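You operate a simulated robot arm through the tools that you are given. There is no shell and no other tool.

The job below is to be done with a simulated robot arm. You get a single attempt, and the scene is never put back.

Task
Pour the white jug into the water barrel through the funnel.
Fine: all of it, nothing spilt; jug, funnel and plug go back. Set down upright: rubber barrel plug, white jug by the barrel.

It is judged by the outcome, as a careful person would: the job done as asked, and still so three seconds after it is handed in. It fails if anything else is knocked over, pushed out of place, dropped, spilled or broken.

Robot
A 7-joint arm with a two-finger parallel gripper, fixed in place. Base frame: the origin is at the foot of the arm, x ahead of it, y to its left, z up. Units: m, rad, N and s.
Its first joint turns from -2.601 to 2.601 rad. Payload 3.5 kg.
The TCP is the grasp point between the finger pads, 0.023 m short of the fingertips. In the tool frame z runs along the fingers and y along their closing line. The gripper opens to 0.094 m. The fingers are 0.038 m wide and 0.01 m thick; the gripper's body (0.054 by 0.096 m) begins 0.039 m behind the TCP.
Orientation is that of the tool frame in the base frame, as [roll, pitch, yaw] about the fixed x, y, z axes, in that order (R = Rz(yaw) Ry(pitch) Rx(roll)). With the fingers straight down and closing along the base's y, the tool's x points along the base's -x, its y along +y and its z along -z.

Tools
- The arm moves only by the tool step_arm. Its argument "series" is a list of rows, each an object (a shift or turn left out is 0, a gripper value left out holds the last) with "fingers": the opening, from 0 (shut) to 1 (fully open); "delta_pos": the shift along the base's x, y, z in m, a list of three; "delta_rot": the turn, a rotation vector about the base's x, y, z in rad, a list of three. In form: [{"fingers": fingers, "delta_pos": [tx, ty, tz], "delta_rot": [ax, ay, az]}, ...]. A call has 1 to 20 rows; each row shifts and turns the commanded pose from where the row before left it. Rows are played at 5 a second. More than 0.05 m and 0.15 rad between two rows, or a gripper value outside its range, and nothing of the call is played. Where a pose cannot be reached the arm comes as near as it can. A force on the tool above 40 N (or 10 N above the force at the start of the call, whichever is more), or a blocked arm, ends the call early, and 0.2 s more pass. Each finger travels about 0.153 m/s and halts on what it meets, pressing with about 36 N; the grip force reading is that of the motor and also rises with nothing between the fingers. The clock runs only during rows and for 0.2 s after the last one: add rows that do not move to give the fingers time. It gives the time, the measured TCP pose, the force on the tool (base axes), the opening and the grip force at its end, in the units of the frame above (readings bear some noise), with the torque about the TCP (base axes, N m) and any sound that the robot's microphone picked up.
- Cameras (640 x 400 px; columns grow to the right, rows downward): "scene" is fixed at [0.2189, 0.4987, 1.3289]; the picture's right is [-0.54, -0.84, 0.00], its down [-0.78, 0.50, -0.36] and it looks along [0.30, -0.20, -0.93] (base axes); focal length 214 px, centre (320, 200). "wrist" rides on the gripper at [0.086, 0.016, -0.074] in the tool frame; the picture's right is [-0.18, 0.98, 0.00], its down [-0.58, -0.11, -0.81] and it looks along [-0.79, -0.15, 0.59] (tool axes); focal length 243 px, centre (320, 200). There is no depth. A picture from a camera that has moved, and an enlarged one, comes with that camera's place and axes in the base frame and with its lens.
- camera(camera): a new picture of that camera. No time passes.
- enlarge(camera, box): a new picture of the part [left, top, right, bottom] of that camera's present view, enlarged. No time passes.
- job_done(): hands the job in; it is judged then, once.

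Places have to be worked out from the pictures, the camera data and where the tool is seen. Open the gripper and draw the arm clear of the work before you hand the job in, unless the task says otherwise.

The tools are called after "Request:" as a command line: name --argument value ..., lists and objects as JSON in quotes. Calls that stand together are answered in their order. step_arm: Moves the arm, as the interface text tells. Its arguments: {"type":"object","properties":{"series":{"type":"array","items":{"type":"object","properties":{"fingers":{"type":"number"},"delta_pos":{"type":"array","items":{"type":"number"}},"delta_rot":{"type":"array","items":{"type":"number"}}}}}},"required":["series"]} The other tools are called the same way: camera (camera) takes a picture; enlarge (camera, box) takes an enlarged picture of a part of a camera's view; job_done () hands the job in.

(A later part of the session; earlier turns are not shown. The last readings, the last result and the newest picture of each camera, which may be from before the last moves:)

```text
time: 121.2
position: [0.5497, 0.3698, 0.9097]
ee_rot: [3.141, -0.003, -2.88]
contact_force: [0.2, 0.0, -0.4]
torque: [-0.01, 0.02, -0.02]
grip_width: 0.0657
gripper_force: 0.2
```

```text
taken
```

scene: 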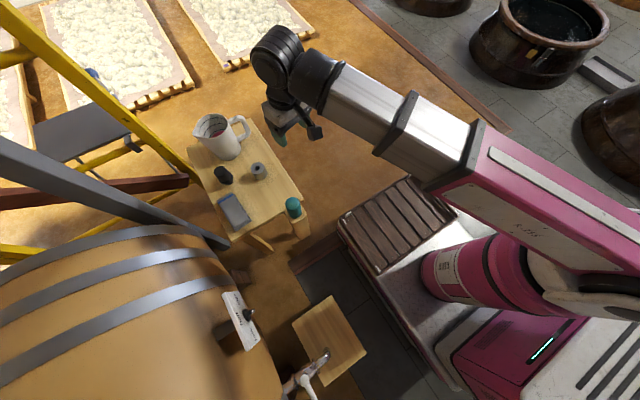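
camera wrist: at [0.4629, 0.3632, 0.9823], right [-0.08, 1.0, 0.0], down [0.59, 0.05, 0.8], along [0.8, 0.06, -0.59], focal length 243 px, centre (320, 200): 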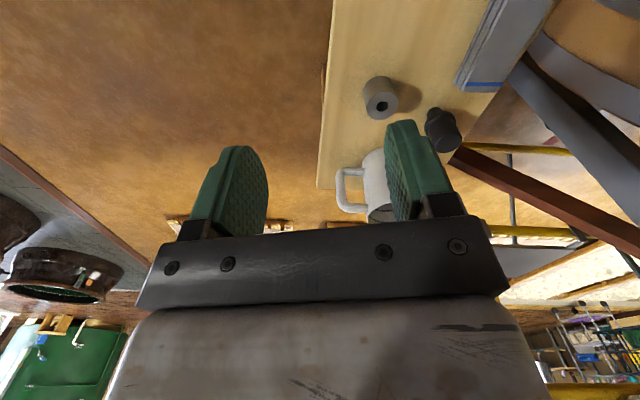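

Tilting the tool to point outward (30° below horizontal, camera beneath) while moving forward a little, well clear of the jug.

Request:
step_arm --series '[{"delta_pos": [0.0125, 0.0, -0.01], "delta_rot": [0.0339, -0.1265, 0]}, {"delta_pos": [0.0125, 0.0, -0.01], "delta_rot": [0.0339, -0.1265, 0]}, {"delta_pos": [0.0125, 0.0, -0.01], "delta_rot": [0.0339, -0.1265, 0]}, {"delta_pos": [0.0125, 0.0, -0.01], "delta_rot": [0.0339, -0.1265, 0]}, {"delta_pos": [0.0125, 0.0, -0.01], "delta_rot": [0.0339, -0.1265, 0]}, {"delta_pos": [0.0125, 0.0, -0.01], "delta_rot": [0.0339, -0.1265, 0]}, {"delta_pos": [0.0125, 0.0, -0.01], "delta_rot": [0.0339, -0.1265, 0]}, {"delta_pos": [0.0125, 0.0, -0.01], "delta_rot": [0.0339, -0.1265, 0]}, {}]'

Request:
camera --camera "wrist"

Request:
camera --camera "scene"

```text
time: 123.2
position: [0.6501, 0.368, 0.828]
ee_rot: [3.141, 1.048, -2.881]
contact_force: [-0.4, -0.2, -0.8]
torque: [0.01, -0.02, -0.02]
grip_width: 0.0661
gripper_force: 0.1
```

```text
taken
camera wrist: at [0.5405, 0.3561, 0.7905], right [-0.16, 0.97, 0.16], down [-0.36, -0.21, 0.91], along [0.92, 0.09, 0.39], focal length 243 px, centre (320, 200)
```

wrist: 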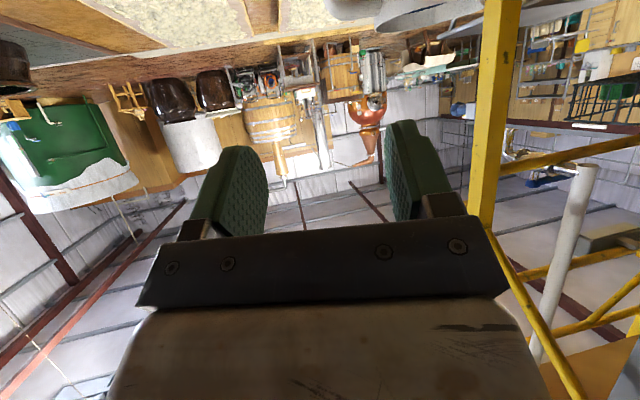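

```text
taken
```

scene: 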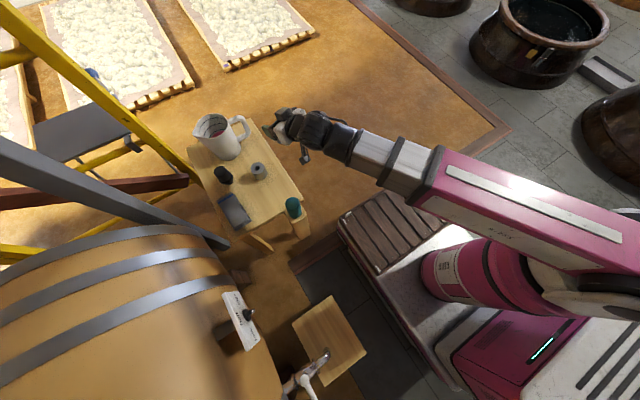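

The horizontal-ish pose works here. The handle bar is triangulated at about (0.855, 0.432), loop opening z 0.622–0.693. Moving to a pre-grasp 12 cm back along the tool axis with the fingers set to 52 mm.

Request:
step_arm --series '[{"delta_pos": [0.026, 0.009, -0.0275], "fingers": 0.553}, {"delta_pos": [0.026, 0.009, -0.0275]}, {"delta_pos": [0.026, 0.009, -0.0275]}, {"delta_pos": [0.0266, 0.0101, -0.0275]}, {}]'

Request:
camera --camera "wrist"

Request:
enlarge --camera "scene" --box '[180, 90, 310, 190]'

```text
time: 124.3
position: [0.7518, 0.406, 0.7137]
ee_rot: [3.139, 1.046, -2.883]
contact_force: [-0.6, -0.2, -0.2]
torque: [0.0, 0.0, 0.03]
grip_width: 0.0523
gripper_force: 0.0
```

```text
taken
camera wrist: at [0.6425, 0.3941, 0.6757], right [-0.16, 0.97, 0.16], down [-0.36, -0.21, 0.91], along [0.92, 0.09, 0.39], focal length 243 px, centre (320, 200)
```

wrist: 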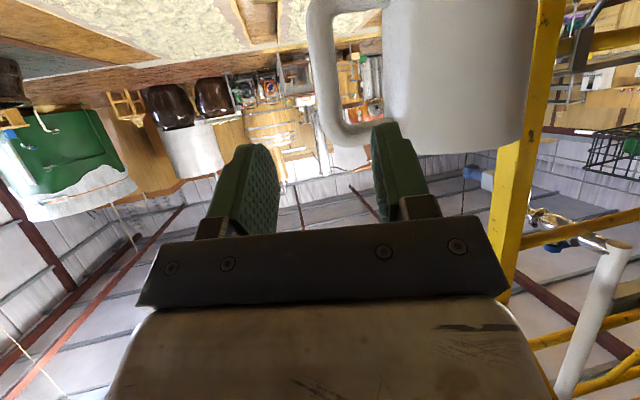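

```text
4.00 times, centred on (245, 140) of scene
camera zoom: at [0.2189, 0.4987, 1.3289], right [-0.54, -0.84, 0.0], down [-0.78, 0.5, -0.36], along [0.3, -0.2, -0.93], focal length 858 px, centre (620, 440)
```

zoom: 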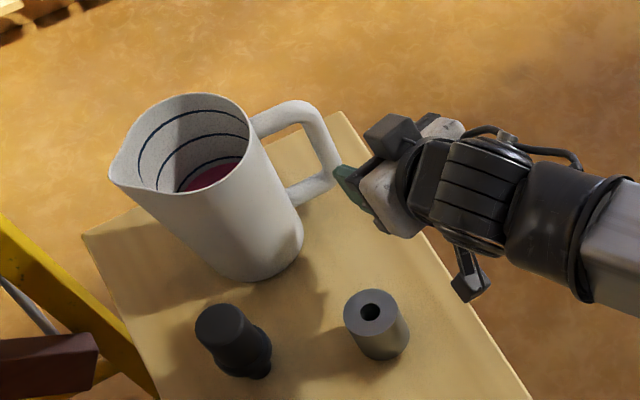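

The bar is seen at (0.855, ~0.435, z 0.658), in line with the gap between the fingers. Advancing halfway along the tool axis and checking.

Request:
step_arm --series '[{"delta_pos": [0.0175, 0.0048, -0.0095]}, {"delta_pos": [0.0175, 0.0048, -0.0095]}, {"delta_pos": [0.0175, 0.0048, -0.0095]}, {}]'

Request:
camera --camera "wrist"

Request:
enlarge --camera "scene" --box '[180, 90, 310, 190]'

```text
time: 125.3
position: [0.8077, 0.4212, 0.6884]
ee_rot: [3.141, 1.044, -2.88]
contact_force: [-0.1, 0.2, 0.2]
torque: [0.0, -0.02, 0.02]
grip_width: 0.0521
gripper_force: 0.0
```

```text
taken
camera wrist: at [0.6986, 0.4097, 0.651], right [-0.16, 0.97, 0.16], down [-0.36, -0.21, 0.91], along [0.92, 0.09, 0.39], focal length 243 px, centre (320, 200)
```

wrist: 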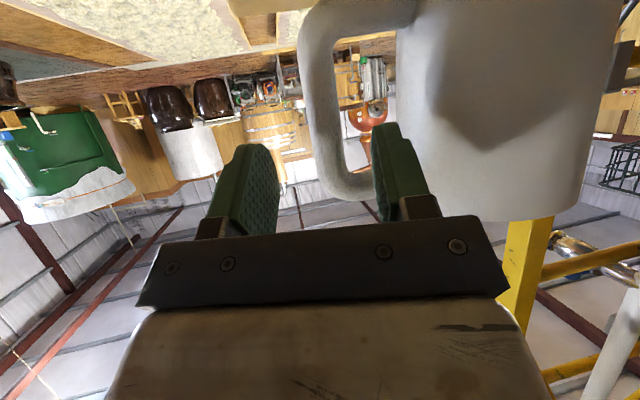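

```text
4.00 times, centred on (245, 140) of scene
camera zoom: at [0.2189, 0.4987, 1.3289], right [-0.54, -0.84, 0.0], down [-0.78, 0.5, -0.36], along [0.3, -0.2, -0.93], focal length 858 px, centre (620, 440)
```

zoom: 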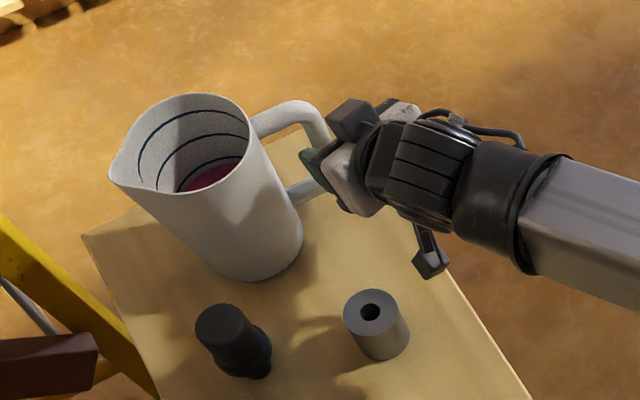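

Alignment is good: the inner finger will pass through the handle loop. Advancing the rest of the way.

Request:
step_arm --series '[{"delta_pos": [0.016, 0.005, -0.0097]}, {"delta_pos": [0.016, 0.005, -0.0097]}, {"delta_pos": [0.0155, 0.0045, -0.0095]}, {}]'

Request:
camera --camera "wrist"

Request:
enlarge --camera "scene" --box '[180, 90, 310, 190]'

```text
time: 126.3
position: [0.8554, 0.435, 0.6611]
ee_rot: [-3.142, 1.047, -2.882]
contact_force: [0.4, 0.3, 0.2]
torque: [0.0, -0.03, 0.01]
grip_width: 0.0522
gripper_force: 0.1
```

```text
taken
camera wrist: at [0.7468, 0.4228, 0.6226], right [-0.16, 0.97, 0.16], down [-0.36, -0.21, 0.91], along [0.92, 0.09, 0.39], focal length 243 px, centre (320, 200)
```

wrist: 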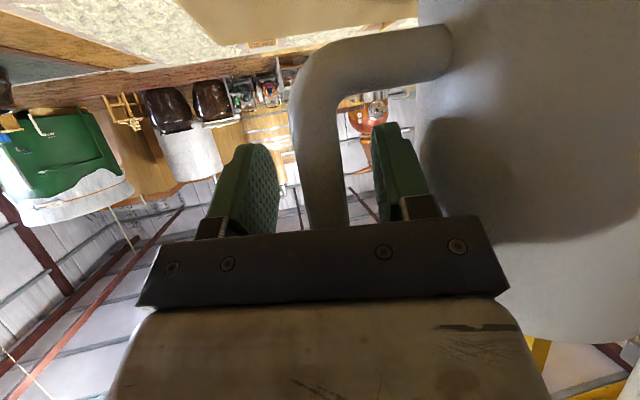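

```text
4.00 times, centred on (245, 140) of scene
camera zoom: at [0.2189, 0.4987, 1.3289], right [-0.54, -0.84, 0.0], down [-0.78, 0.5, -0.36], along [0.3, -0.2, -0.93], focal length 858 px, centre (620, 440)
```

zoom: 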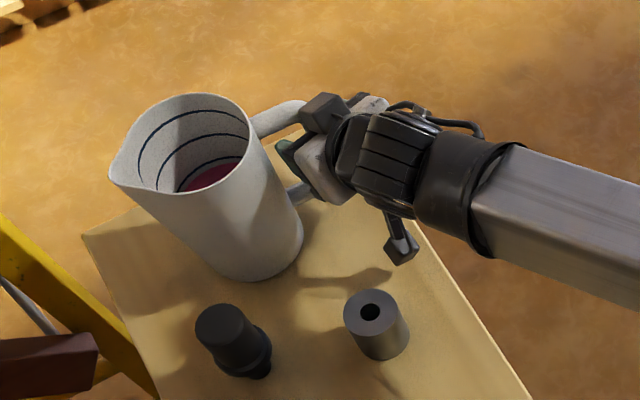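

The bar sits right between the pads at the TCP. I note this pose (0.8555, 0.435, 0.661) for putting the jug back, and close the grip gently.

Request:
step_arm --series '[{"fingers": 0.45}, {"fingers": 0.36}, {"fingers": 0.28}, {"fingers": 0.2}, {"fingers": 0.0}, {"fingers": 0.0}, {}]'

Request:
enlarge --camera "scene" --box '[180, 90, 310, 190]'

Request:
camera --camera "wrist"

```text
time: 128.0
position: [0.8555, 0.436, 0.6613]
ee_rot: [-3.141, 1.046, -2.882]
contact_force: [0.7, 2.2, 0.9]
torque: [0.06, -0.06, 0.01]
grip_width: 0.0198
gripper_force: 36.2
```

```text
4.00 times, centred on (245, 140) of scene
camera zoom: at [0.2189, 0.4987, 1.3289], right [-0.54, -0.84, 0.0], down [-0.78, 0.5, -0.36], along [0.3, -0.2, -0.93], focal length 858 px, centre (620, 440)
```

zoom: 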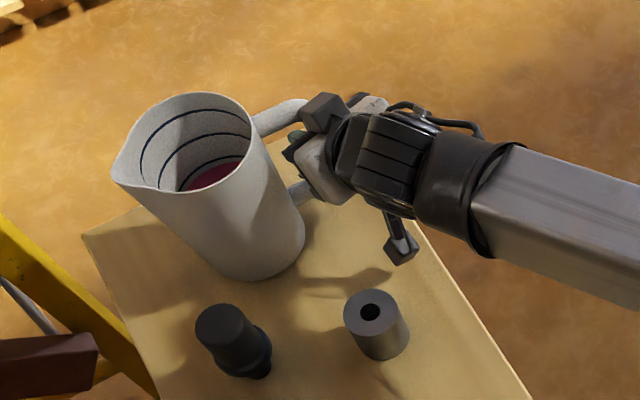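

```text
taken
camera wrist: at [0.7467, 0.423, 0.6227], right [-0.16, 0.97, 0.16], down [-0.36, -0.21, 0.91], along [0.92, 0.09, 0.39], focal length 243 px, centre (320, 200)
```

wrist: 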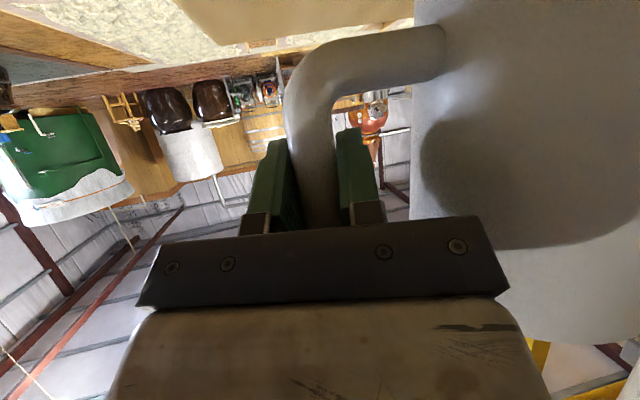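

Gripped at 19.8 mm. Lifting slowly straight up, watching for any tilt of the jug.

Request:
step_arm --series '[{"delta_pos": [0, 0, 0.004]}, {"delta_pos": [0, 0, 0.006]}, {"delta_pos": [0, 0, 0.01]}, {}, {}]'

Request:
enlarge --camera "scene" --box '[180, 90, 310, 190]'

Request:
camera --camera "wrist"

```text
time: 129.2
position: [0.8534, 0.4348, 0.6804]
ee_rot: [-3.141, 1.045, -2.883]
contact_force: [-0.1, -1.1, -5.7]
torque: [-0.55, -0.02, 0.05]
grip_width: 0.0198
gripper_force: 35.8
```

```text
4.00 times, centred on (245, 140) of scene
camera zoom: at [0.2189, 0.4987, 1.3289], right [-0.54, -0.84, 0.0], down [-0.78, 0.5, -0.36], along [0.3, -0.2, -0.93], focal length 858 px, centre (620, 440)
```

zoom: 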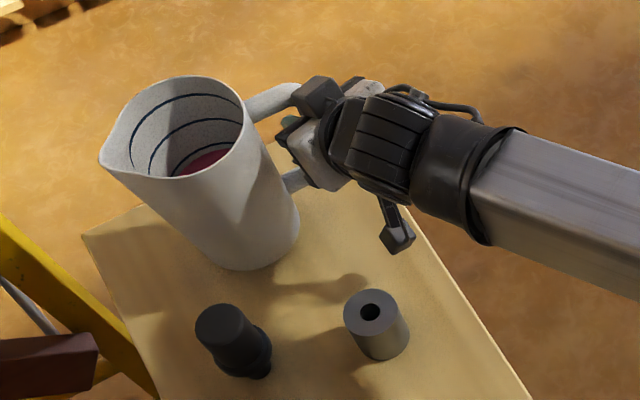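

```text
taken
camera wrist: at [0.7459, 0.4222, 0.6426], right [-0.16, 0.97, 0.16], down [-0.36, -0.21, 0.91], along [0.92, 0.09, 0.39], focal length 243 px, centre (320, 200)
```

wrist: 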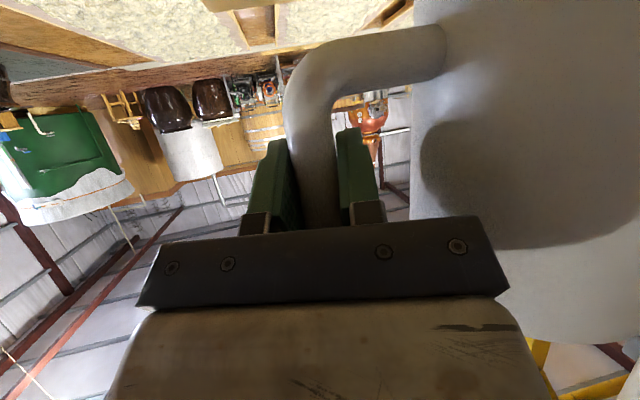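

The jug hangs level with a weight of about 5.7 N, centre of mass ~9.7 cm in +y from the grip. Lifting it further, then carrying it slowly back from the table, level.

Request:
step_arm --series '[{"delta_pos": [0, 0, 0.008]}, {"delta_pos": [0, 0, 0.015]}, {"delta_pos": [0, 0, 0.025]}, {"delta_pos": [0, 0, 0.03]}, {"delta_pos": [0, 0, 0.03]}, {"delta_pos": [0, 0, 0.03]}, {"delta_pos": [-0.008, 0, 0.03]}, {"delta_pos": [-0.015, 0, 0.025]}, {"delta_pos": [-0.022, 0, 0.02]}, {"delta_pos": [-0.028, 0, 0.018]}, {"delta_pos": [-0.03, 0, 0.018]}, {"delta_pos": [-0.03, 0, 0.015]}, {"delta_pos": [-0.03, 0, 0.015]}, {"delta_pos": [-0.025, 0, 0.01]}, {"delta_pos": [-0.015, 0, 0.005]}, {"delta_pos": [-0.008, 0, 0]}, {}]'

Request:
camera --camera "scene"

```text
time: 132.8
position: [0.6427, 0.4355, 0.976]
ee_rot: [3.141, 1.045, -2.882]
contact_force: [-0.5, -0.3, -6.5]
torque: [-0.56, 0.01, -0.02]
grip_width: 0.02
gripper_force: 36.0
```

```text
taken
```

scene: 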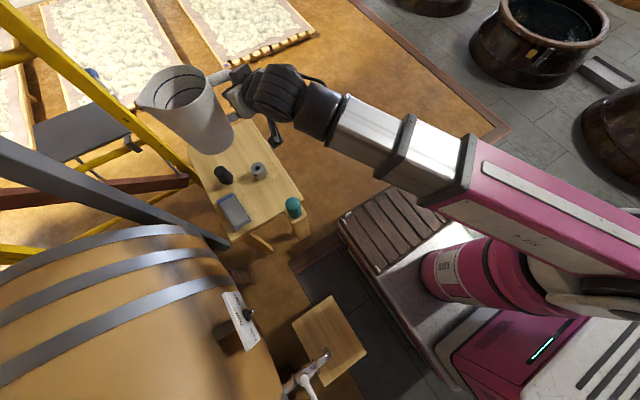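

The jug is level. A close look here lets me measure spout position relative to the grip.

Request:
enlarge --camera "scene" --box '[120, 40, 280, 170]'

```text
3.08 times, centred on (200, 105) of scene
camera zoom: at [0.2189, 0.4987, 1.3289], right [-0.54, -0.84, 0.0], down [-0.78, 0.5, -0.36], along [0.3, -0.2, -0.93], focal length 660 px, centre (689, 492)
```

zoom: 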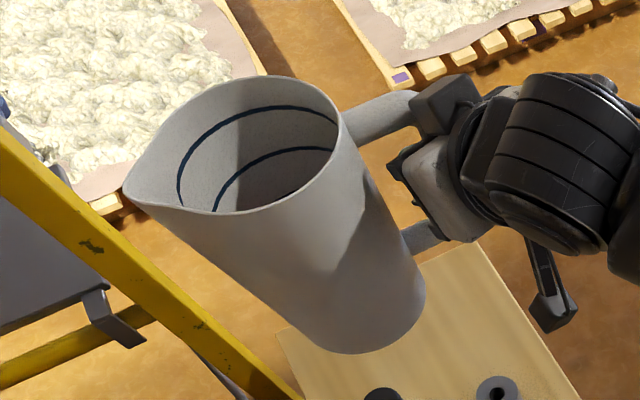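

Spout tip lies about 0.177 m from the grip along the jug's forward direction and ~0.055 above it. Continuing the carry around toward the barrel, yawing gradually and keeping the jug level.

Request:
step_arm --series '[{"delta_pos": [-0.006, 0.008, 0.004], "delta_rot": [0, 0, 0.03]}, {"delta_pos": [-0.012, 0.016, 0.01], "delta_rot": [0, 0, 0.06]}, {"delta_pos": [-0.018, 0.023, 0.013], "delta_rot": [0, 0, 0.08]}, {"delta_pos": [-0.02, 0.026, 0.014], "delta_rot": [0, 0, 0.09]}, {"delta_pos": [-0.02, 0.026, 0.014], "delta_rot": [0, 0, 0.09]}, {"delta_pos": [-0.02, 0.026, 0.014], "delta_rot": [0, 0, 0.09]}, {"delta_pos": [-0.02, 0.026, 0.014], "delta_rot": [0, 0, 0.09]}, {"delta_pos": [-0.018, 0.026, 0.014], "delta_rot": [0, 0, 0.09]}, {"delta_pos": [-0.015, 0.027, 0.01], "delta_rot": [0, 0, 0.085]}, {"delta_pos": [-0.012, 0.03, 0.006], "delta_rot": [0, 0, 0.08]}, {"delta_pos": [-0.012, 0.03, 0.004], "delta_rot": [0, 0, 0.08]}, {"delta_pos": [-0.012, 0.03, 0.002], "delta_rot": [0, 0, 0.08]}, {"delta_pos": [-0.012, 0.03, 0.001], "delta_rot": [0, 0, 0.08]}, {"delta_pos": [-0.01, 0.025, 0], "delta_rot": [0, 0, 0.07]}, {"delta_pos": [-0.007, 0.018, 0], "delta_rot": [0, 0, 0.06]}, {"delta_pos": [-0.004, 0.01, 0], "delta_rot": [0, 0, 0.04]}, {}]'

Request:
camera --camera "scene"

Request:
camera --camera "wrist"

```text
time: 136.3
position: [0.4242, 0.811, 1.0972]
ee_rot: [-3.14, 1.043, -1.685]
contact_force: [-0.2, 0.1, -6.5]
torque: [-0.17, -0.49, 0.02]
grip_width: 0.0197
gripper_force: 35.8
```

```text
taken
```

scene: 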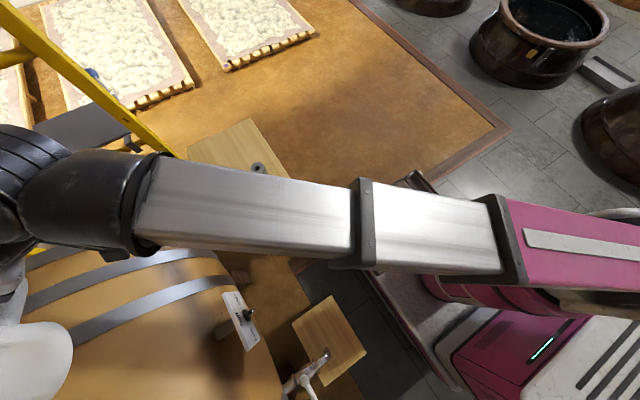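

```text
taken
camera wrist: at [0.3963, 0.7064, 1.0587], right [-0.97, 0.2, 0.16], down [0.06, -0.41, 0.91], along [0.25, 0.89, 0.39], focal length 243 px, centre (320, 200)
```

wrist: 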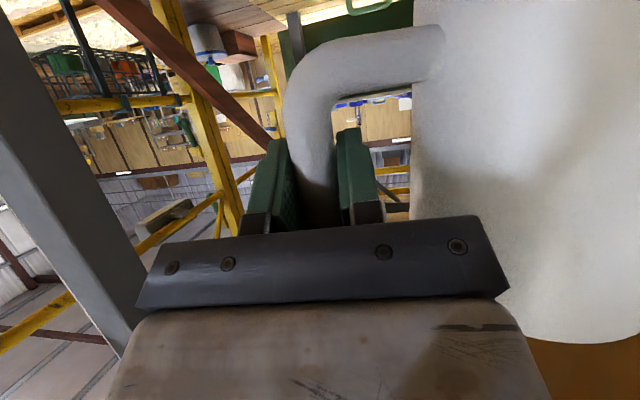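

Carrying on to the pre-pour position, jug level, spout to end over the funnel at about (0.21, 1.02).

Request:
step_arm --series '[{"delta_pos": [-0.002, 0.01, 0], "delta_rot": [0, 0, 0.018]}, {"delta_pos": [-0.004, 0.02, 0], "delta_rot": [0, 0, 0.03]}, {"delta_pos": [-0.005, 0.027, 0], "delta_rot": [0, 0, 0.04]}, {"delta_pos": [-0.005, 0.028, 0], "delta_rot": [0, 0, 0.045]}, {"delta_pos": [-0.005, 0.028, 0], "delta_rot": [0, 0, 0.045]}, {"delta_pos": [-0.005, 0.028, 0], "delta_rot": [0, 0, 0.04]}, {"delta_pos": [-0.005, 0.025, 0], "delta_rot": [0, 0, 0.035]}, {"delta_pos": [-0.003, 0.018, 0], "delta_rot": [0, 0, 0.025]}, {"delta_pos": [-0.002, 0.01, 0], "delta_rot": [0, 0, 0.01]}, {}]'

Request:
camera --camera "wrist"

Request:
camera --camera "scene"

```text
time: 138.6
position: [0.391, 1.0057, 1.0955]
ee_rot: [3.141, 1.044, -1.398]
contact_force: [-0.5, -0.1, -5.2]
torque: [0.01, -0.53, 0.0]
grip_width: 0.0198
gripper_force: 36.1
```

```text
taken
camera wrist: at [0.393, 0.8971, 1.0574], right [-0.98, -0.08, 0.16], down [0.18, -0.38, 0.91], along [-0.01, 0.92, 0.39], focal length 243 px, centre (320, 200)
```

wrist: 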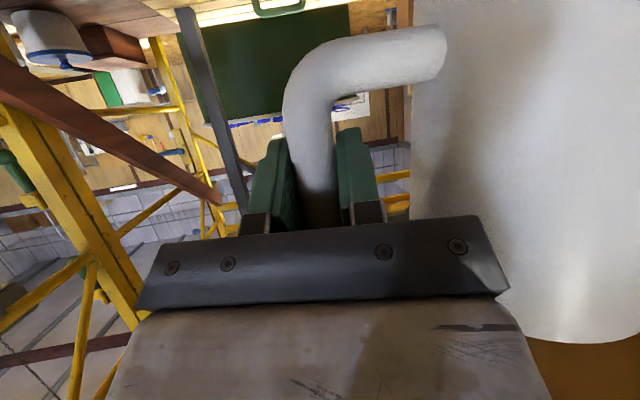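

```text
taken
```

scene: 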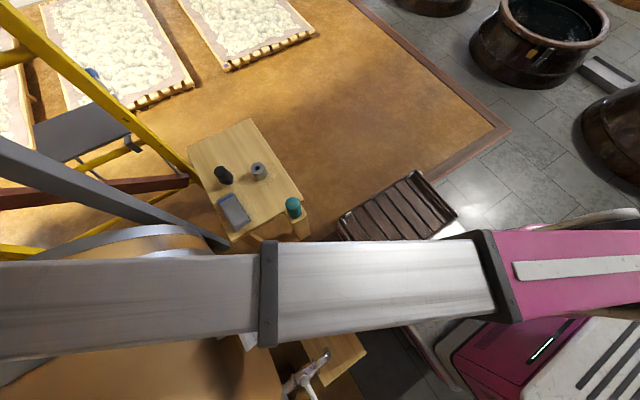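

Everything level: the torque shows the jug's centre of mass toward −x as planned. I start tilting about the horizontal axis, spout staying above the funnel, first only to about 46° (no liquid should leave yet), and check.

Request:
step_arm --series '[{"delta_pos": [0.0008, -0.001, 0.003], "delta_rot": [-0.0052, -0.0497, 0]}, {"delta_pos": [0.0009, -0.0017, 0.0044], "delta_rot": [-0.0052, -0.0497, 0]}, {"delta_pos": [0.0028, -0.0003, 0.0034], "delta_rot": [-0.01045, -0.0995, 0]}, {"delta_pos": [0.001, -0.0001, 0.0035], "delta_rot": [-0.01045, -0.0995, 0]}, {"delta_pos": [-0.001, 0.0001, 0.0034], "delta_rot": [-0.01045, -0.0995, 0]}, {"delta_pos": [-0.0027, 0.0003, 0.0034], "delta_rot": [-0.01045, -0.0995, 0]}, {"delta_pos": [-0.0045, 0.0005, -0.0021], "delta_rot": [-0.01045, -0.0995, 0]}, {"delta_pos": [-0.0064, 0.0007, 0.0024], "delta_rot": [-0.01045, -0.0995, 0]}, {"delta_pos": [-0.004, 0.0004, 0.001], "delta_rot": [-0.0052, -0.0497, 0]}, {"delta_pos": [-0.0039, 0.0004, 0.0008], "delta_rot": [-0.0052, -0.0497, 0]}, {}]'

Request:
camera --camera "wrist"

Request:
camera --camera "scene"

```text
time: 140.9
position: [0.3725, 1.0069, 1.1171]
ee_rot: [-2.218, 0.527, -0.698]
contact_force: [-0.1, -0.2, -6.3]
torque: [-0.05, -0.36, 0.01]
grip_width: 0.02
gripper_force: 36.1
```

```text
taken
camera wrist: at [0.3977, 0.8941, 1.1009], right [-0.8, -0.1, -0.59], down [-0.54, -0.3, 0.79], along [-0.26, 0.95, 0.19], focal length 243 px, centre (320, 200)
```

wrist: 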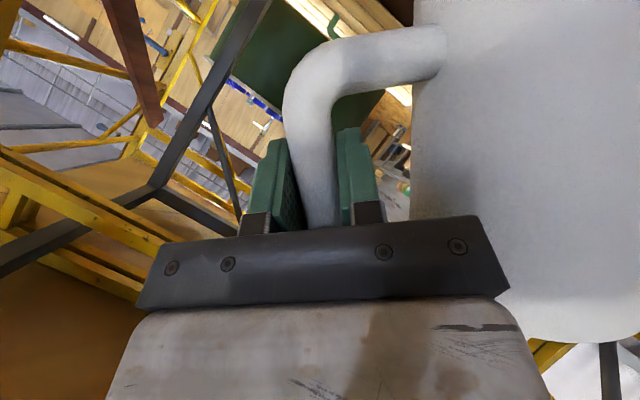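

```text
taken
```

scene: 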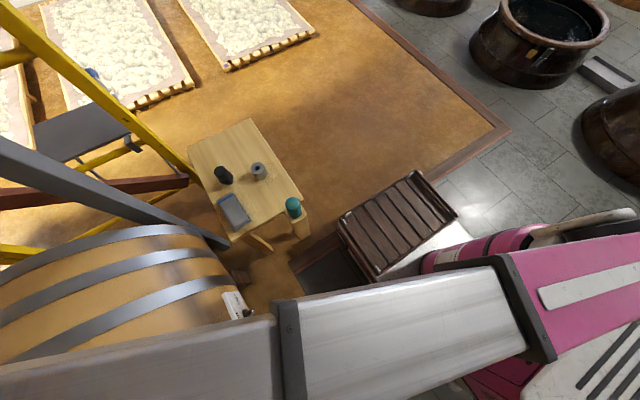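

Still smooth: 46° of tilt, weight unchanged, no liquid lost. Continuing to ~57° with the spout lowering toward the funnel.

Request:
step_arm --series '[{"delta_pos": [-0.0048, 0.0005, -0.0022], "delta_rot": [-0.0052, -0.0497, 0]}, {"delta_pos": [-0.0049, 0.0005, -0.0021], "delta_rot": [-0.0052, -0.0497, 0]}, {"delta_pos": [-0.0055, 0.0006, -0.005], "delta_rot": [-0.0052, -0.0497, 0]}, {"delta_pos": [-0.0056, 0.0006, -0.0052], "delta_rot": [-0.0052, -0.0497, 0]}, {}]'

Request:
camera --camera "wrist"

```text
time: 142.2
position: [0.3523, 1.0075, 1.1034]
ee_rot: [-2.098, 0.357, -0.647]
contact_force: [0.8, 0.4, -4.6]
torque: [0.01, -0.21, -0.03]
grip_width: 0.0199
gripper_force: 35.4
```

```text
taken
camera wrist: at [0.3788, 0.8959, 1.0947], right [-0.67, -0.11, -0.73], down [-0.68, -0.29, 0.67], along [-0.29, 0.95, 0.12], focal length 243 px, centre (320, 200)
```

wrist: 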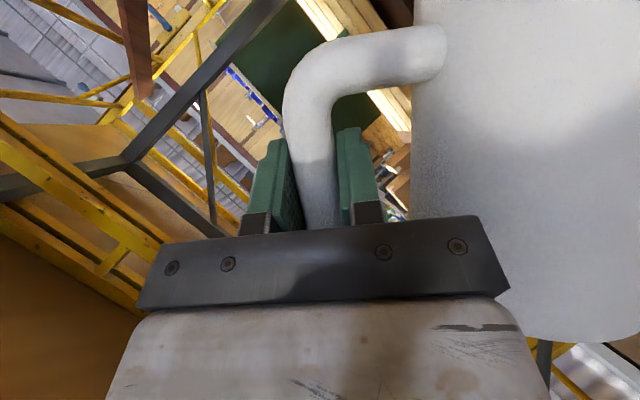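

Reading noise is about ±0.8 N. I'll proceed more slowly now: to 63° in small steps with a pause.

Request:
step_arm --series '[{"delta_pos": [-0.0031, 0.0003, -0.0016], "delta_rot": [-0.0026, -0.0249, 0]}, {"delta_pos": [-0.0031, 0.0003, -0.0016], "delta_rot": [-0.0026, -0.0249, 0]}, {"delta_pos": [-0.0031, 0.0003, -0.0016], "delta_rot": [-0.0026, -0.0249, 0]}, {"delta_pos": [-0.0032, 0.0004, -0.0016], "delta_rot": [-0.0026, -0.0249, 0]}, {}, {}, {}]'

Request:
step_arm --series '[{}]'

Request:
step_arm --series '[{}]'

```text
time: 143.8
position: [0.3389, 1.0099, 1.0971]
ee_rot: [-2.043, 0.273, -0.63]
contact_force: [-0.7, 1.1, -3.3]
torque: [0.01, -0.15, 0.02]
grip_width: 0.0198
gripper_force: 35.9
```

```text
time: 144.2
position: [0.3386, 1.008, 1.0967]
ee_rot: [-2.047, 0.273, -0.63]
contact_force: [-0.6, -0.5, -3.8]
torque: [-0.01, -0.19, 0.03]
grip_width: 0.0198
gripper_force: 35.4
```

```text
time: 144.6
position: [0.3379, 1.0095, 1.0972]
ee_rot: [-2.045, 0.273, -0.63]
contact_force: [1.1, 1.3, -3.0]
torque: [-0.01, -0.13, -0.02]
grip_width: 0.0197
gripper_force: 36.6
```

The weight has dropped from ~5.8 N to ~3.4 N: liquid is flowing out already. I pause here to let the funnel drain and look.

Request:
camera --camera "wrist"

Request:
camera --camera "scene"

Request:
step_arm --series '[{}, {}, {}, {}, {}]'

```text
taken
camera wrist: at [0.3665, 0.8974, 1.0925], right [-0.6, -0.12, -0.79], down [-0.74, -0.28, 0.6], along [-0.3, 0.95, 0.08], focal length 243 px, centre (320, 200)
```

wrist: 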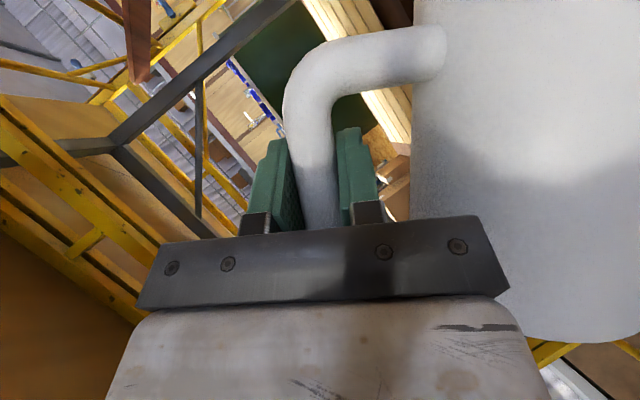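

```text
taken
```

scene: 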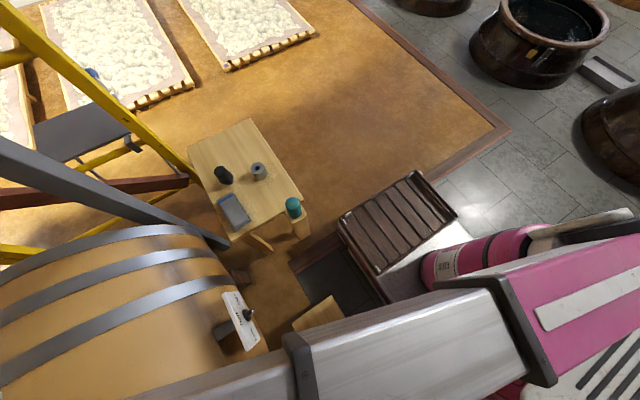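

```text
time: 145.8
position: [0.3389, 1.0091, 1.0973]
ee_rot: [-2.045, 0.272, -0.629]
contact_force: [-0.8, 0.7, -4.2]
torque: [0.0, -0.11, -0.05]
grip_width: 0.0198
gripper_force: 35.9
```

No spill visible on the barrel. Continuing slowly to 69°, then 74°, with pauses.

Request:
step_arm --series '[{"delta_pos": [-0.0035, 0.0003, -0.0002], "delta_rot": [-0.0026, -0.0249, 0]}, {"delta_pos": [-0.0035, 0.0003, -0.0002], "delta_rot": [-0.0026, -0.0249, 0]}, {}, {}, {"delta_pos": [-0.0035, 0.0004, -0.0002], "delta_rot": [-0.0026, -0.0249, 0]}, {"delta_pos": [-0.0034, 0.0004, -0.0001], "delta_rot": [-0.0026, -0.0249, 0]}, {}, {}, {}]'

Request:
step_arm --series '[{}, {}]'

Request:
step_arm --series '[{}, {}]'

```text
time: 147.8
position: [0.3262, 1.0097, 1.0965]
ee_rot: [-1.995, 0.185, -0.621]
contact_force: [-0.2, -1.0, -2.9]
torque: [0.05, -0.05, 0.0]
grip_width: 0.0196
gripper_force: 35.7
```

```text
time: 148.3
position: [0.326, 1.0093, 1.0954]
ee_rot: [-1.993, 0.185, -0.619]
contact_force: [0.2, 0.2, -2.5]
torque: [0.03, -0.07, 0.03]
grip_width: 0.0194
gripper_force: 36.2
```

```text
time: 148.9
position: [0.3273, 1.01, 1.0962]
ee_rot: [-1.993, 0.185, -0.62]
contact_force: [-0.7, -0.2, -2.3]
torque: [-0.03, -0.03, 0.01]
grip_width: 0.0197
gripper_force: 35.5
```

Weight ≈2.6 N now. Continuing to 74°, then 80°.

Request:
step_arm --series '[{"delta_pos": [-0.0038, 0.0004, 0.0014], "delta_rot": [-0.0026, -0.0249, 0]}, {"delta_pos": [-0.0037, 0.0004, 0.0014], "delta_rot": [-0.0026, -0.0249, 0]}, {}, {"delta_pos": [-0.0038, 0.0004, 0.0015], "delta_rot": [-0.0026, -0.0249, 0]}, {"delta_pos": [-0.0037, 0.0004, 0.0015], "delta_rot": [-0.0026, -0.0249, 0]}, {}, {}, {"delta_pos": [-0.004, 0.0004, 0.0018], "delta_rot": [-0.0026, -0.0249, 0]}, {"delta_pos": [-0.004, 0.0004, 0.0018], "delta_rot": [-0.0026, -0.0249, 0]}, {}, {"delta_pos": [-0.004, 0.0004, 0.0018], "delta_rot": [-0.0026, -0.0249, 0]}, {"delta_pos": [-0.0039, 0.0005, 0.0018], "delta_rot": [-0.0026, -0.0249, 0]}, {}, {}]'

Request:
step_arm --series '[{}, {}]'

Request:
step_arm --series '[{}, {}]'

Request:
camera --camera "wrist"

```text
time: 151.9
position: [0.2943, 1.0139, 1.1091]
ee_rot: [-1.895, 0.007, -0.608]
contact_force: [0.6, 0.1, -1.5]
torque: [0.02, -0.01, -0.02]
grip_width: 0.0196
gripper_force: 36.1
```

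```text
time: 152.6
position: [0.2942, 1.0136, 1.1094]
ee_rot: [-1.895, 0.01, -0.608]
contact_force: [-1.0, 0.3, -0.4]
torque: [0.02, 0.0, -0.01]
grip_width: 0.0195
gripper_force: 36.3
```

```text
time: 153.2
position: [0.2952, 1.014, 1.1089]
ee_rot: [-1.895, 0.012, -0.61]
contact_force: [-0.6, 0.1, -2.0]
torque: [0.0, -0.05, 0.0]
grip_width: 0.0195
gripper_force: 35.6
```

```text
taken
camera wrist: at [0.3215, 0.9022, 1.1157], right [-0.34, -0.15, -0.93], down [-0.89, -0.27, 0.37], along [-0.3, 0.95, -0.04], focal length 243 px, centre (320, 200)
```

wrist: 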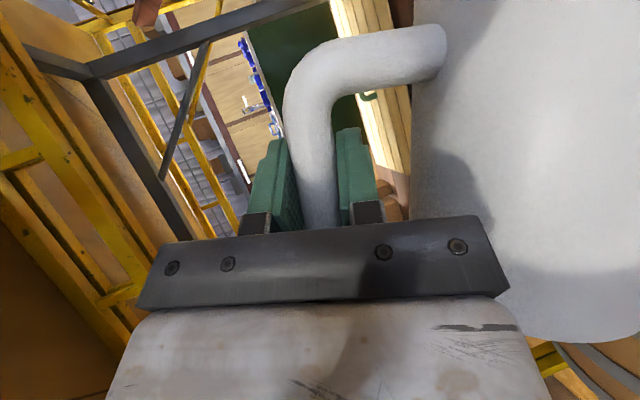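

Weight is down to ~1.3 N. Continuing past 90° to drain the last of it.

Request:
step_arm --series '[{"delta_pos": [-0.0084, 0.0009, 0.0038], "delta_rot": [-0.0052, -0.0497, 0]}, {}, {"delta_pos": [-0.0084, 0.0009, 0.0038], "delta_rot": [-0.0052, -0.0497, 0]}, {}, {}, {"delta_pos": [-0.0088, 0.0009, 0.0029], "delta_rot": [-0.0052, -0.0497, 0]}, {}, {"delta_pos": [-0.0087, 0.0009, 0.0029], "delta_rot": [-0.0052, -0.0497, 0]}, {}, {}, {"delta_pos": [-0.009, 0.0009, 0.0021], "delta_rot": [-0.0052, -0.0497, 0]}, {}, {"delta_pos": [-0.0091, 0.001, 0.002], "delta_rot": [-0.0052, -0.0497, 0]}, {}, {}]'

Request:
step_arm --series '[{}, {}, {}]'

Request:
camera --camera "wrist"

Request:
camera --camera "scene"

```text
time: 156.3
position: [0.2403, 1.0185, 1.1258]
ee_rot: [-1.746, -0.254, -0.625]
contact_force: [-1.0, 0.5, -1.1]
torque: [0.0, 0.05, -0.03]
grip_width: 0.0196
gripper_force: 35.5
```

```text
time: 157.2
position: [0.2416, 1.0185, 1.126]
ee_rot: [-1.748, -0.253, -0.626]
contact_force: [-0.4, 0.3, -2.2]
torque: [0.01, 0.01, 0.0]
grip_width: 0.0196
gripper_force: 35.7
```

```text
taken
camera wrist: at [0.2643, 0.9077, 1.1444], right [-0.05, -0.18, -0.98], down [-0.96, -0.26, 0.1], along [-0.27, 0.95, -0.16], focal length 243 px, centre (320, 200)
```

wrist: 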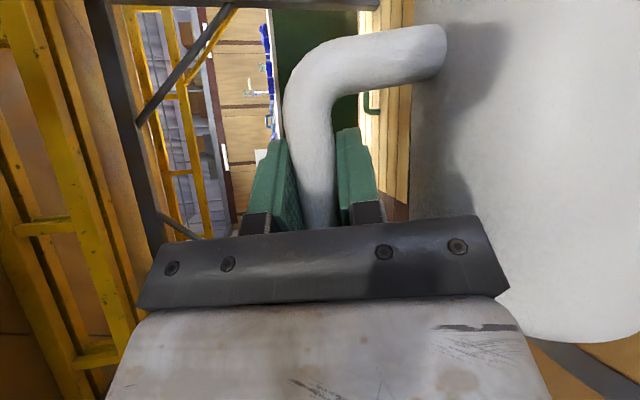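

```text
taken
```

scene: 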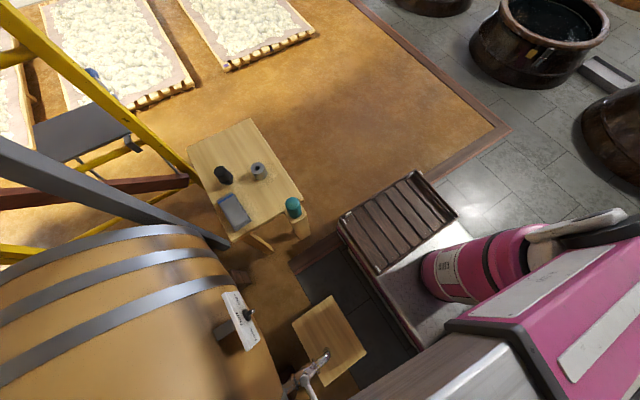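

At 97° with ~1.5 N left (about the empty jug). I'll go on to ~112° and hold a few seconds to let the last drops drain.

Request:
step_arm --series '[{"delta_pos": [-0.0091, 0.001, 0.0012], "delta_rot": [-0.0052, -0.0497, 0]}, {"delta_pos": [-0.0091, 0.0009, 0.0011], "delta_rot": [-0.0052, -0.0497, 0]}, {}, {"delta_pos": [-0.0092, 0.001, 0.0002], "delta_rot": [-0.0052, -0.0497, 0]}, {"delta_pos": [-0.0093, 0.0009, 0.0002], "delta_rot": [-0.0052, -0.0497, 0]}, {"delta_pos": [-0.0046, 0.0005, -0.0004], "delta_rot": [-0.0026, -0.0249, 0]}, {}, {}, {}, {}, {}, {}, {}, {}, {}, {}, {}, {}, {}, {}]'

Request:
step_arm --series '[{}, {}, {}]'

Request:
step_arm --series '[{}, {}, {}]'

```text
time: 161.3
position: [0.2012, 1.0234, 1.1297]
ee_rot: [-1.623, -0.444, -0.669]
contact_force: [-0.2, 0.6, -1.6]
torque: [0.0, 0.07, 0.02]
grip_width: 0.0193
gripper_force: 36.1
```

```text
time: 162.2
position: [0.2008, 1.0247, 1.128]
ee_rot: [-1.623, -0.447, -0.67]
contact_force: [-0.3, 0.1, -2.1]
torque: [0.04, 0.07, 0.01]
grip_width: 0.0195
gripper_force: 35.8
```

```text
time: 162.9
position: [0.2009, 1.0242, 1.1294]
ee_rot: [-1.622, -0.445, -0.671]
contact_force: [0.2, -0.1, -2.3]
torque: [0.0, 0.09, -0.01]
grip_width: 0.0197
gripper_force: 36.0
```

Weight settles at ~1.8 N, the empty jug. Tilting back along the same path, spout staying over the funnel.

Request:
step_arm --series '[{"delta_pos": [0.0116, -0.0012, 0.0], "delta_rot": [0.0065, 0.0622, 0]}, {"delta_pos": [0.0115, -0.0012, 0.0], "delta_rot": [0.0065, 0.0622, 0]}, {"delta_pos": [0.0182, -0.0019, -0.0023], "delta_rot": [0.01045, 0.0995, 0]}, {"delta_pos": [0.0181, -0.0019, -0.0041], "delta_rot": [0.01045, 0.0995, 0]}, {"delta_pos": [0.0175, -0.0018, -0.0058], "delta_rot": [0.01045, 0.0995, 0]}, {"delta_pos": [0.0168, -0.0018, -0.0076], "delta_rot": [0.01045, 0.0995, 0]}, {"delta_pos": [0.0159, -0.0017, -0.0072], "delta_rot": [0.01045, 0.0995, 0]}, {"delta_pos": [0.015, -0.0016, -0.0058], "delta_rot": [0.01045, 0.0995, 0]}, {"delta_pos": [0.0139, -0.0014, 0.0007], "delta_rot": [0.01045, 0.0995, 0]}, {"delta_pos": [0.0125, -0.0013, 0.0064], "delta_rot": [0.01045, 0.0995, 0]}, {"delta_pos": [0.0111, -0.0012, 0.0102], "delta_rot": [0.01045, 0.0995, 0]}, {"delta_pos": [0.0097, -0.001, 0.0043], "delta_rot": [0.01045, 0.0995, 0]}, {"delta_pos": [0.0079, -0.0008, -0.0018], "delta_rot": [0.01045, 0.0995, 0]}, {"delta_pos": [0.0064, -0.0007, -0.0024], "delta_rot": [0.01045, 0.0995, 0]}, {"delta_pos": [0.0045, -0.0005, 0.0021], "delta_rot": [0.01045, 0.0995, 0]}, {"delta_pos": [0.0027, -0.0003, -0.0034], "delta_rot": [0.01045, 0.0995, 0]}, {"delta_pos": [0.001, -0.0001, -0.0034], "delta_rot": [0.01045, 0.0995, 0]}, {"delta_pos": [-0.001, 0.0001, -0.0035], "delta_rot": [0.01045, 0.0995, 0]}, {"delta_pos": [-0.0028, 0.0003, -0.0034], "delta_rot": [0.01045, 0.0995, 0]}, {"delta_pos": [-0.0017, 0.0027, -0.0074], "delta_rot": [0.01045, 0.0995, 0]}]'

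Request:
camera --camera "wrist"

```text
time: 167.2
position: [0.3892, 1.0056, 1.0951]
ee_rot: [3.141, 1.044, -1.398]
contact_force: [0.0, 0.4, -1.6]
torque: [-0.03, -0.14, 0.01]
grip_width: 0.0195
gripper_force: 36.2
```

```text
taken
camera wrist: at [0.391, 0.8974, 1.0574], right [-0.98, -0.08, 0.16], down [0.18, -0.38, 0.91], along [-0.01, 0.92, 0.39], focal length 243 px, centre (320, 200)
```

wrist: 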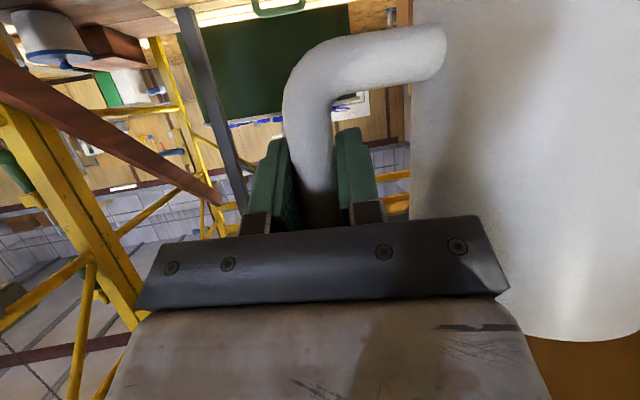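

The jug is upright again, same orientation as before the pour. Carrying it back along the same route, first away from the barrel.

Request:
step_arm --series '[{"delta_pos": [0.002, -0.01, 0], "delta_rot": [0, 0, -0.01]}, {"delta_pos": [0.003, -0.018, 0], "delta_rot": [0, 0, -0.025]}, {"delta_pos": [0.005, -0.025, 0], "delta_rot": [0, 0, -0.035]}, {"delta_pos": [0.005, -0.028, 0], "delta_rot": [0, 0, -0.04]}, {"delta_pos": [0.005, -0.028, 0], "delta_rot": [0, 0, -0.045]}, {"delta_pos": [0.005, -0.028, 0], "delta_rot": [0, 0, -0.045]}, {"delta_pos": [0.005, -0.027, 0], "delta_rot": [0, 0, -0.04]}, {"delta_pos": [0.004, -0.02, 0], "delta_rot": [0, 0, -0.03]}, {"delta_pos": [0.002, -0.01, 0], "delta_rot": [0, 0, -0.018]}, {}]'

Request:
camera --camera "wrist"

Request:
camera --camera "scene"

```text
time: 169.3
position: [0.4248, 0.8121, 1.0946]
ee_rot: [-3.14, 1.044, -1.684]
contact_force: [0.5, -0.2, -1.4]
torque: [-0.04, -0.14, -0.03]
grip_width: 0.0197
gripper_force: 36.9
```

```text
taken
camera wrist: at [0.3962, 0.7067, 1.057], right [-0.97, 0.21, 0.16], down [0.06, -0.41, 0.91], along [0.25, 0.89, 0.39], focal length 243 px, centre (320, 200)
```

wrist: 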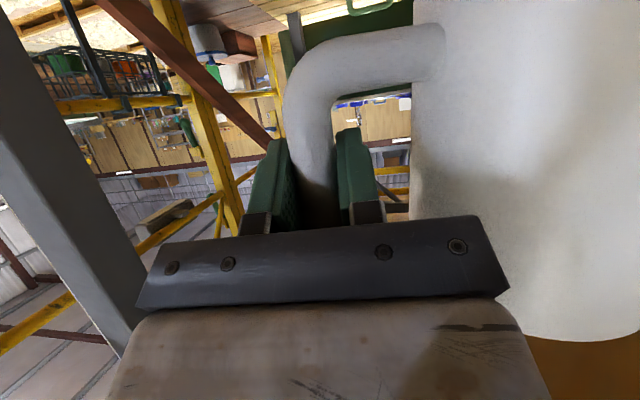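

```text
taken
```

scene: 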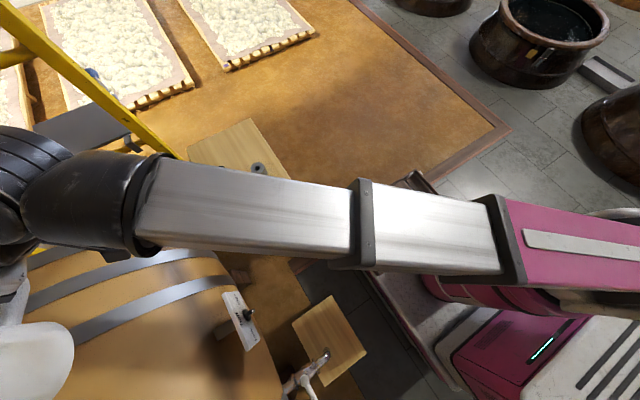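

Request:
step_arm --series '[{"delta_pos": [0.004, -0.01, 0], "delta_rot": [0, 0, -0.04]}, {"delta_pos": [0.007, -0.018, 0], "delta_rot": [0, 0, -0.06]}, {"delta_pos": [0.01, -0.025, 0], "delta_rot": [0, 0, -0.07]}, {"delta_pos": [0.012, -0.03, -0.001], "delta_rot": [0, 0, -0.08]}, {"delta_pos": [0.012, -0.03, -0.002], "delta_rot": [0, 0, -0.08]}, {"delta_pos": [0.012, -0.03, -0.004], "delta_rot": [0, 0, -0.08]}, {"delta_pos": [0.012, -0.03, -0.006], "delta_rot": [0, 0, -0.08]}, {"delta_pos": [0.015, -0.027, -0.01], "delta_rot": [0, 0, -0.085]}, {"delta_pos": [0.018, -0.026, -0.014], "delta_rot": [0, 0, -0.09]}, {"delta_pos": [0.02, -0.026, -0.014], "delta_rot": [0, 0, -0.09]}, {"delta_pos": [0.02, -0.026, -0.014], "delta_rot": [0, 0, -0.09]}, {"delta_pos": [0.02, -0.026, -0.014], "delta_rot": [0, 0, -0.09]}, {"delta_pos": [0.02, -0.026, -0.014], "delta_rot": [0, 0, -0.09]}, {"delta_pos": [0.018, -0.023, -0.013], "delta_rot": [0, 0, -0.08]}, {"delta_pos": [0.012, -0.016, -0.01], "delta_rot": [0, 0, -0.06]}, {"delta_pos": [0.006, -0.008, -0.004], "delta_rot": [0, 0, -0.03]}, {}]'

Request:
camera --camera "scene"

Request:
enlarge --camera "scene" --box '[120, 40, 280, 170]'

```text
time: 172.9
position: [0.6432, 0.4363, 0.9756]
ee_rot: [-3.138, 1.045, -2.88]
contact_force: [0.6, 0.1, -1.8]
torque: [-0.13, -0.02, 0.03]
grip_width: 0.0195
gripper_force: 35.6
```

```text
taken
```

scene: 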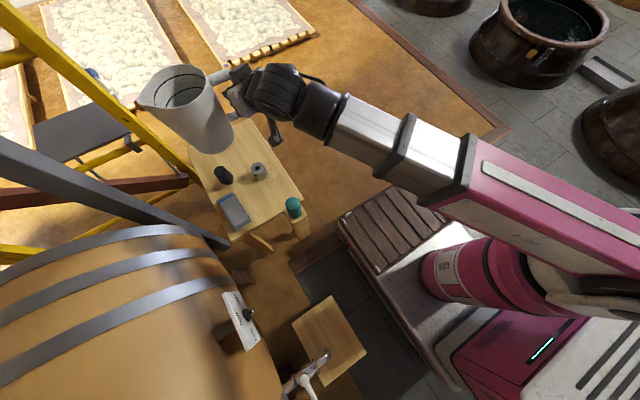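

```text
3.08 times, centred on (200, 105) of scene
camera zoom: at [0.2189, 0.4987, 1.3289], right [-0.54, -0.84, 0.0], down [-0.78, 0.5, -0.36], along [0.3, -0.2, -0.93], focal length 660 px, centre (689, 492)
```

zoom: 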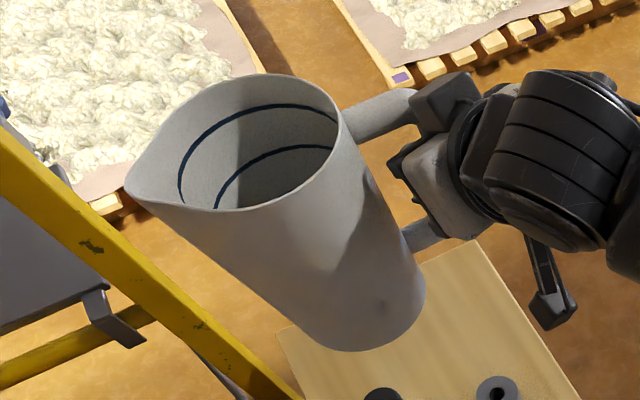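

The jug is back in the same pose as on the way out. Lowering it back toward its original spot on the table.

Request:
step_arm --series '[{"delta_pos": [0.008, 0, 0]}, {"delta_pos": [0.015, 0, -0.005]}, {"delta_pos": [0.025, 0, -0.01]}, {"delta_pos": [0.03, 0, -0.015]}, {"delta_pos": [0.03, 0, -0.015]}, {"delta_pos": [0.03, 0, -0.018]}, {"delta_pos": [0.028, 0, -0.018]}, {"delta_pos": [0.022, 0, -0.02]}, {"delta_pos": [0.015, 0, -0.025]}, {"delta_pos": [0.008, 0, -0.03]}, {"delta_pos": [0, 0, -0.03]}, {"delta_pos": [0, 0, -0.03]}, {"delta_pos": [0, 0, -0.03]}, {"delta_pos": [0, 0, -0.025]}, {"delta_pos": [0, 0, -0.015]}, {"delta_pos": [0, 0, -0.008]}, {}]'

Request:
enlarge --camera "scene" --box '[180, 90, 310, 190]'

```text
time: 176.6
position: [0.8535, 0.4353, 0.6823]
ee_rot: [-3.14, 1.044, -2.879]
contact_force: [0.1, -0.4, 0.1]
torque: [-0.15, -0.02, 0.02]
grip_width: 0.0198
gripper_force: 35.9
```

```text
4.00 times, centred on (245, 140) of scene
camera zoom: at [0.2189, 0.4987, 1.3289], right [-0.54, -0.84, 0.0], down [-0.78, 0.5, -0.36], along [0.3, -0.2, -0.93], focal length 858 px, centre (620, 440)
```

zoom: 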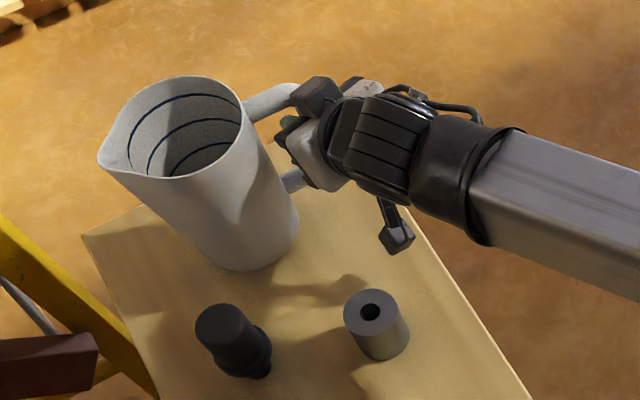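

The jug is visibly empty. Lowering the last 2 cm in small steps until it touches the table.

Request:
step_arm --series '[{"delta_pos": [0.001, 0, -0.006]}, {"delta_pos": [0.001, 0, -0.005]}, {"delta_pos": [0, 0, -0.004]}, {}]'

Request:
step_arm --series '[{"delta_pos": [0, 0, -0.002]}, {"delta_pos": [0, 0, -0.002]}, {}]'

```text
time: 177.6
position: [0.8553, 0.4345, 0.6659]
ee_rot: [-3.139, 1.043, -2.877]
contact_force: [-0.6, -0.2, -1.9]
torque: [-0.16, 0.03, -0.01]
grip_width: 0.0197
gripper_force: 35.8
```

```text
time: 178.3
position: [0.8545, 0.4338, 0.6614]
ee_rot: [-3.139, 1.046, -2.882]
contact_force: [0.0, -0.6, 0.0]
torque: [0.15, -0.06, 0.06]
grip_width: 0.0193
gripper_force: 35.9
```

Torque flipped sign and weight vanished: the base is touching. One more millimetre, then check.

Request:
step_arm --series '[{"delta_pos": [0, 0, -0.001]}, {}]'

Request:
enlarge --camera "scene" --box '[180, 90, 310, 190]'

```text
time: 178.9
position: [0.8566, 0.4335, 0.6622]
ee_rot: [-3.141, 1.045, -2.881]
contact_force: [-3.1, -0.9, 7.8]
torque: [0.63, -0.19, 0.14]
grip_width: 0.0195
gripper_force: 36.0
```

```text
4.00 times, centred on (245, 140) of scene
camera zoom: at [0.2189, 0.4987, 1.3289], right [-0.54, -0.84, 0.0], down [-0.78, 0.5, -0.36], along [0.3, -0.2, -0.93], focal length 858 px, centre (620, 440)
```

zoom: 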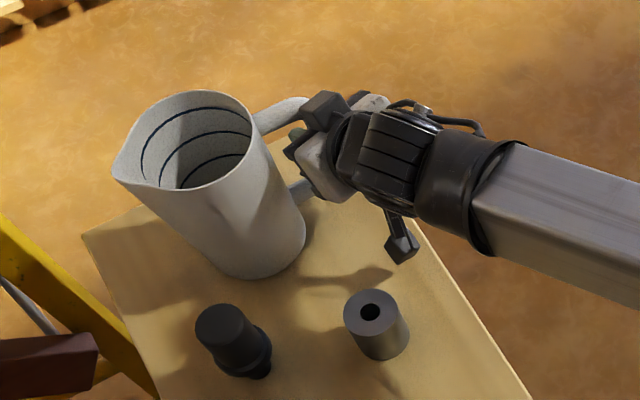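

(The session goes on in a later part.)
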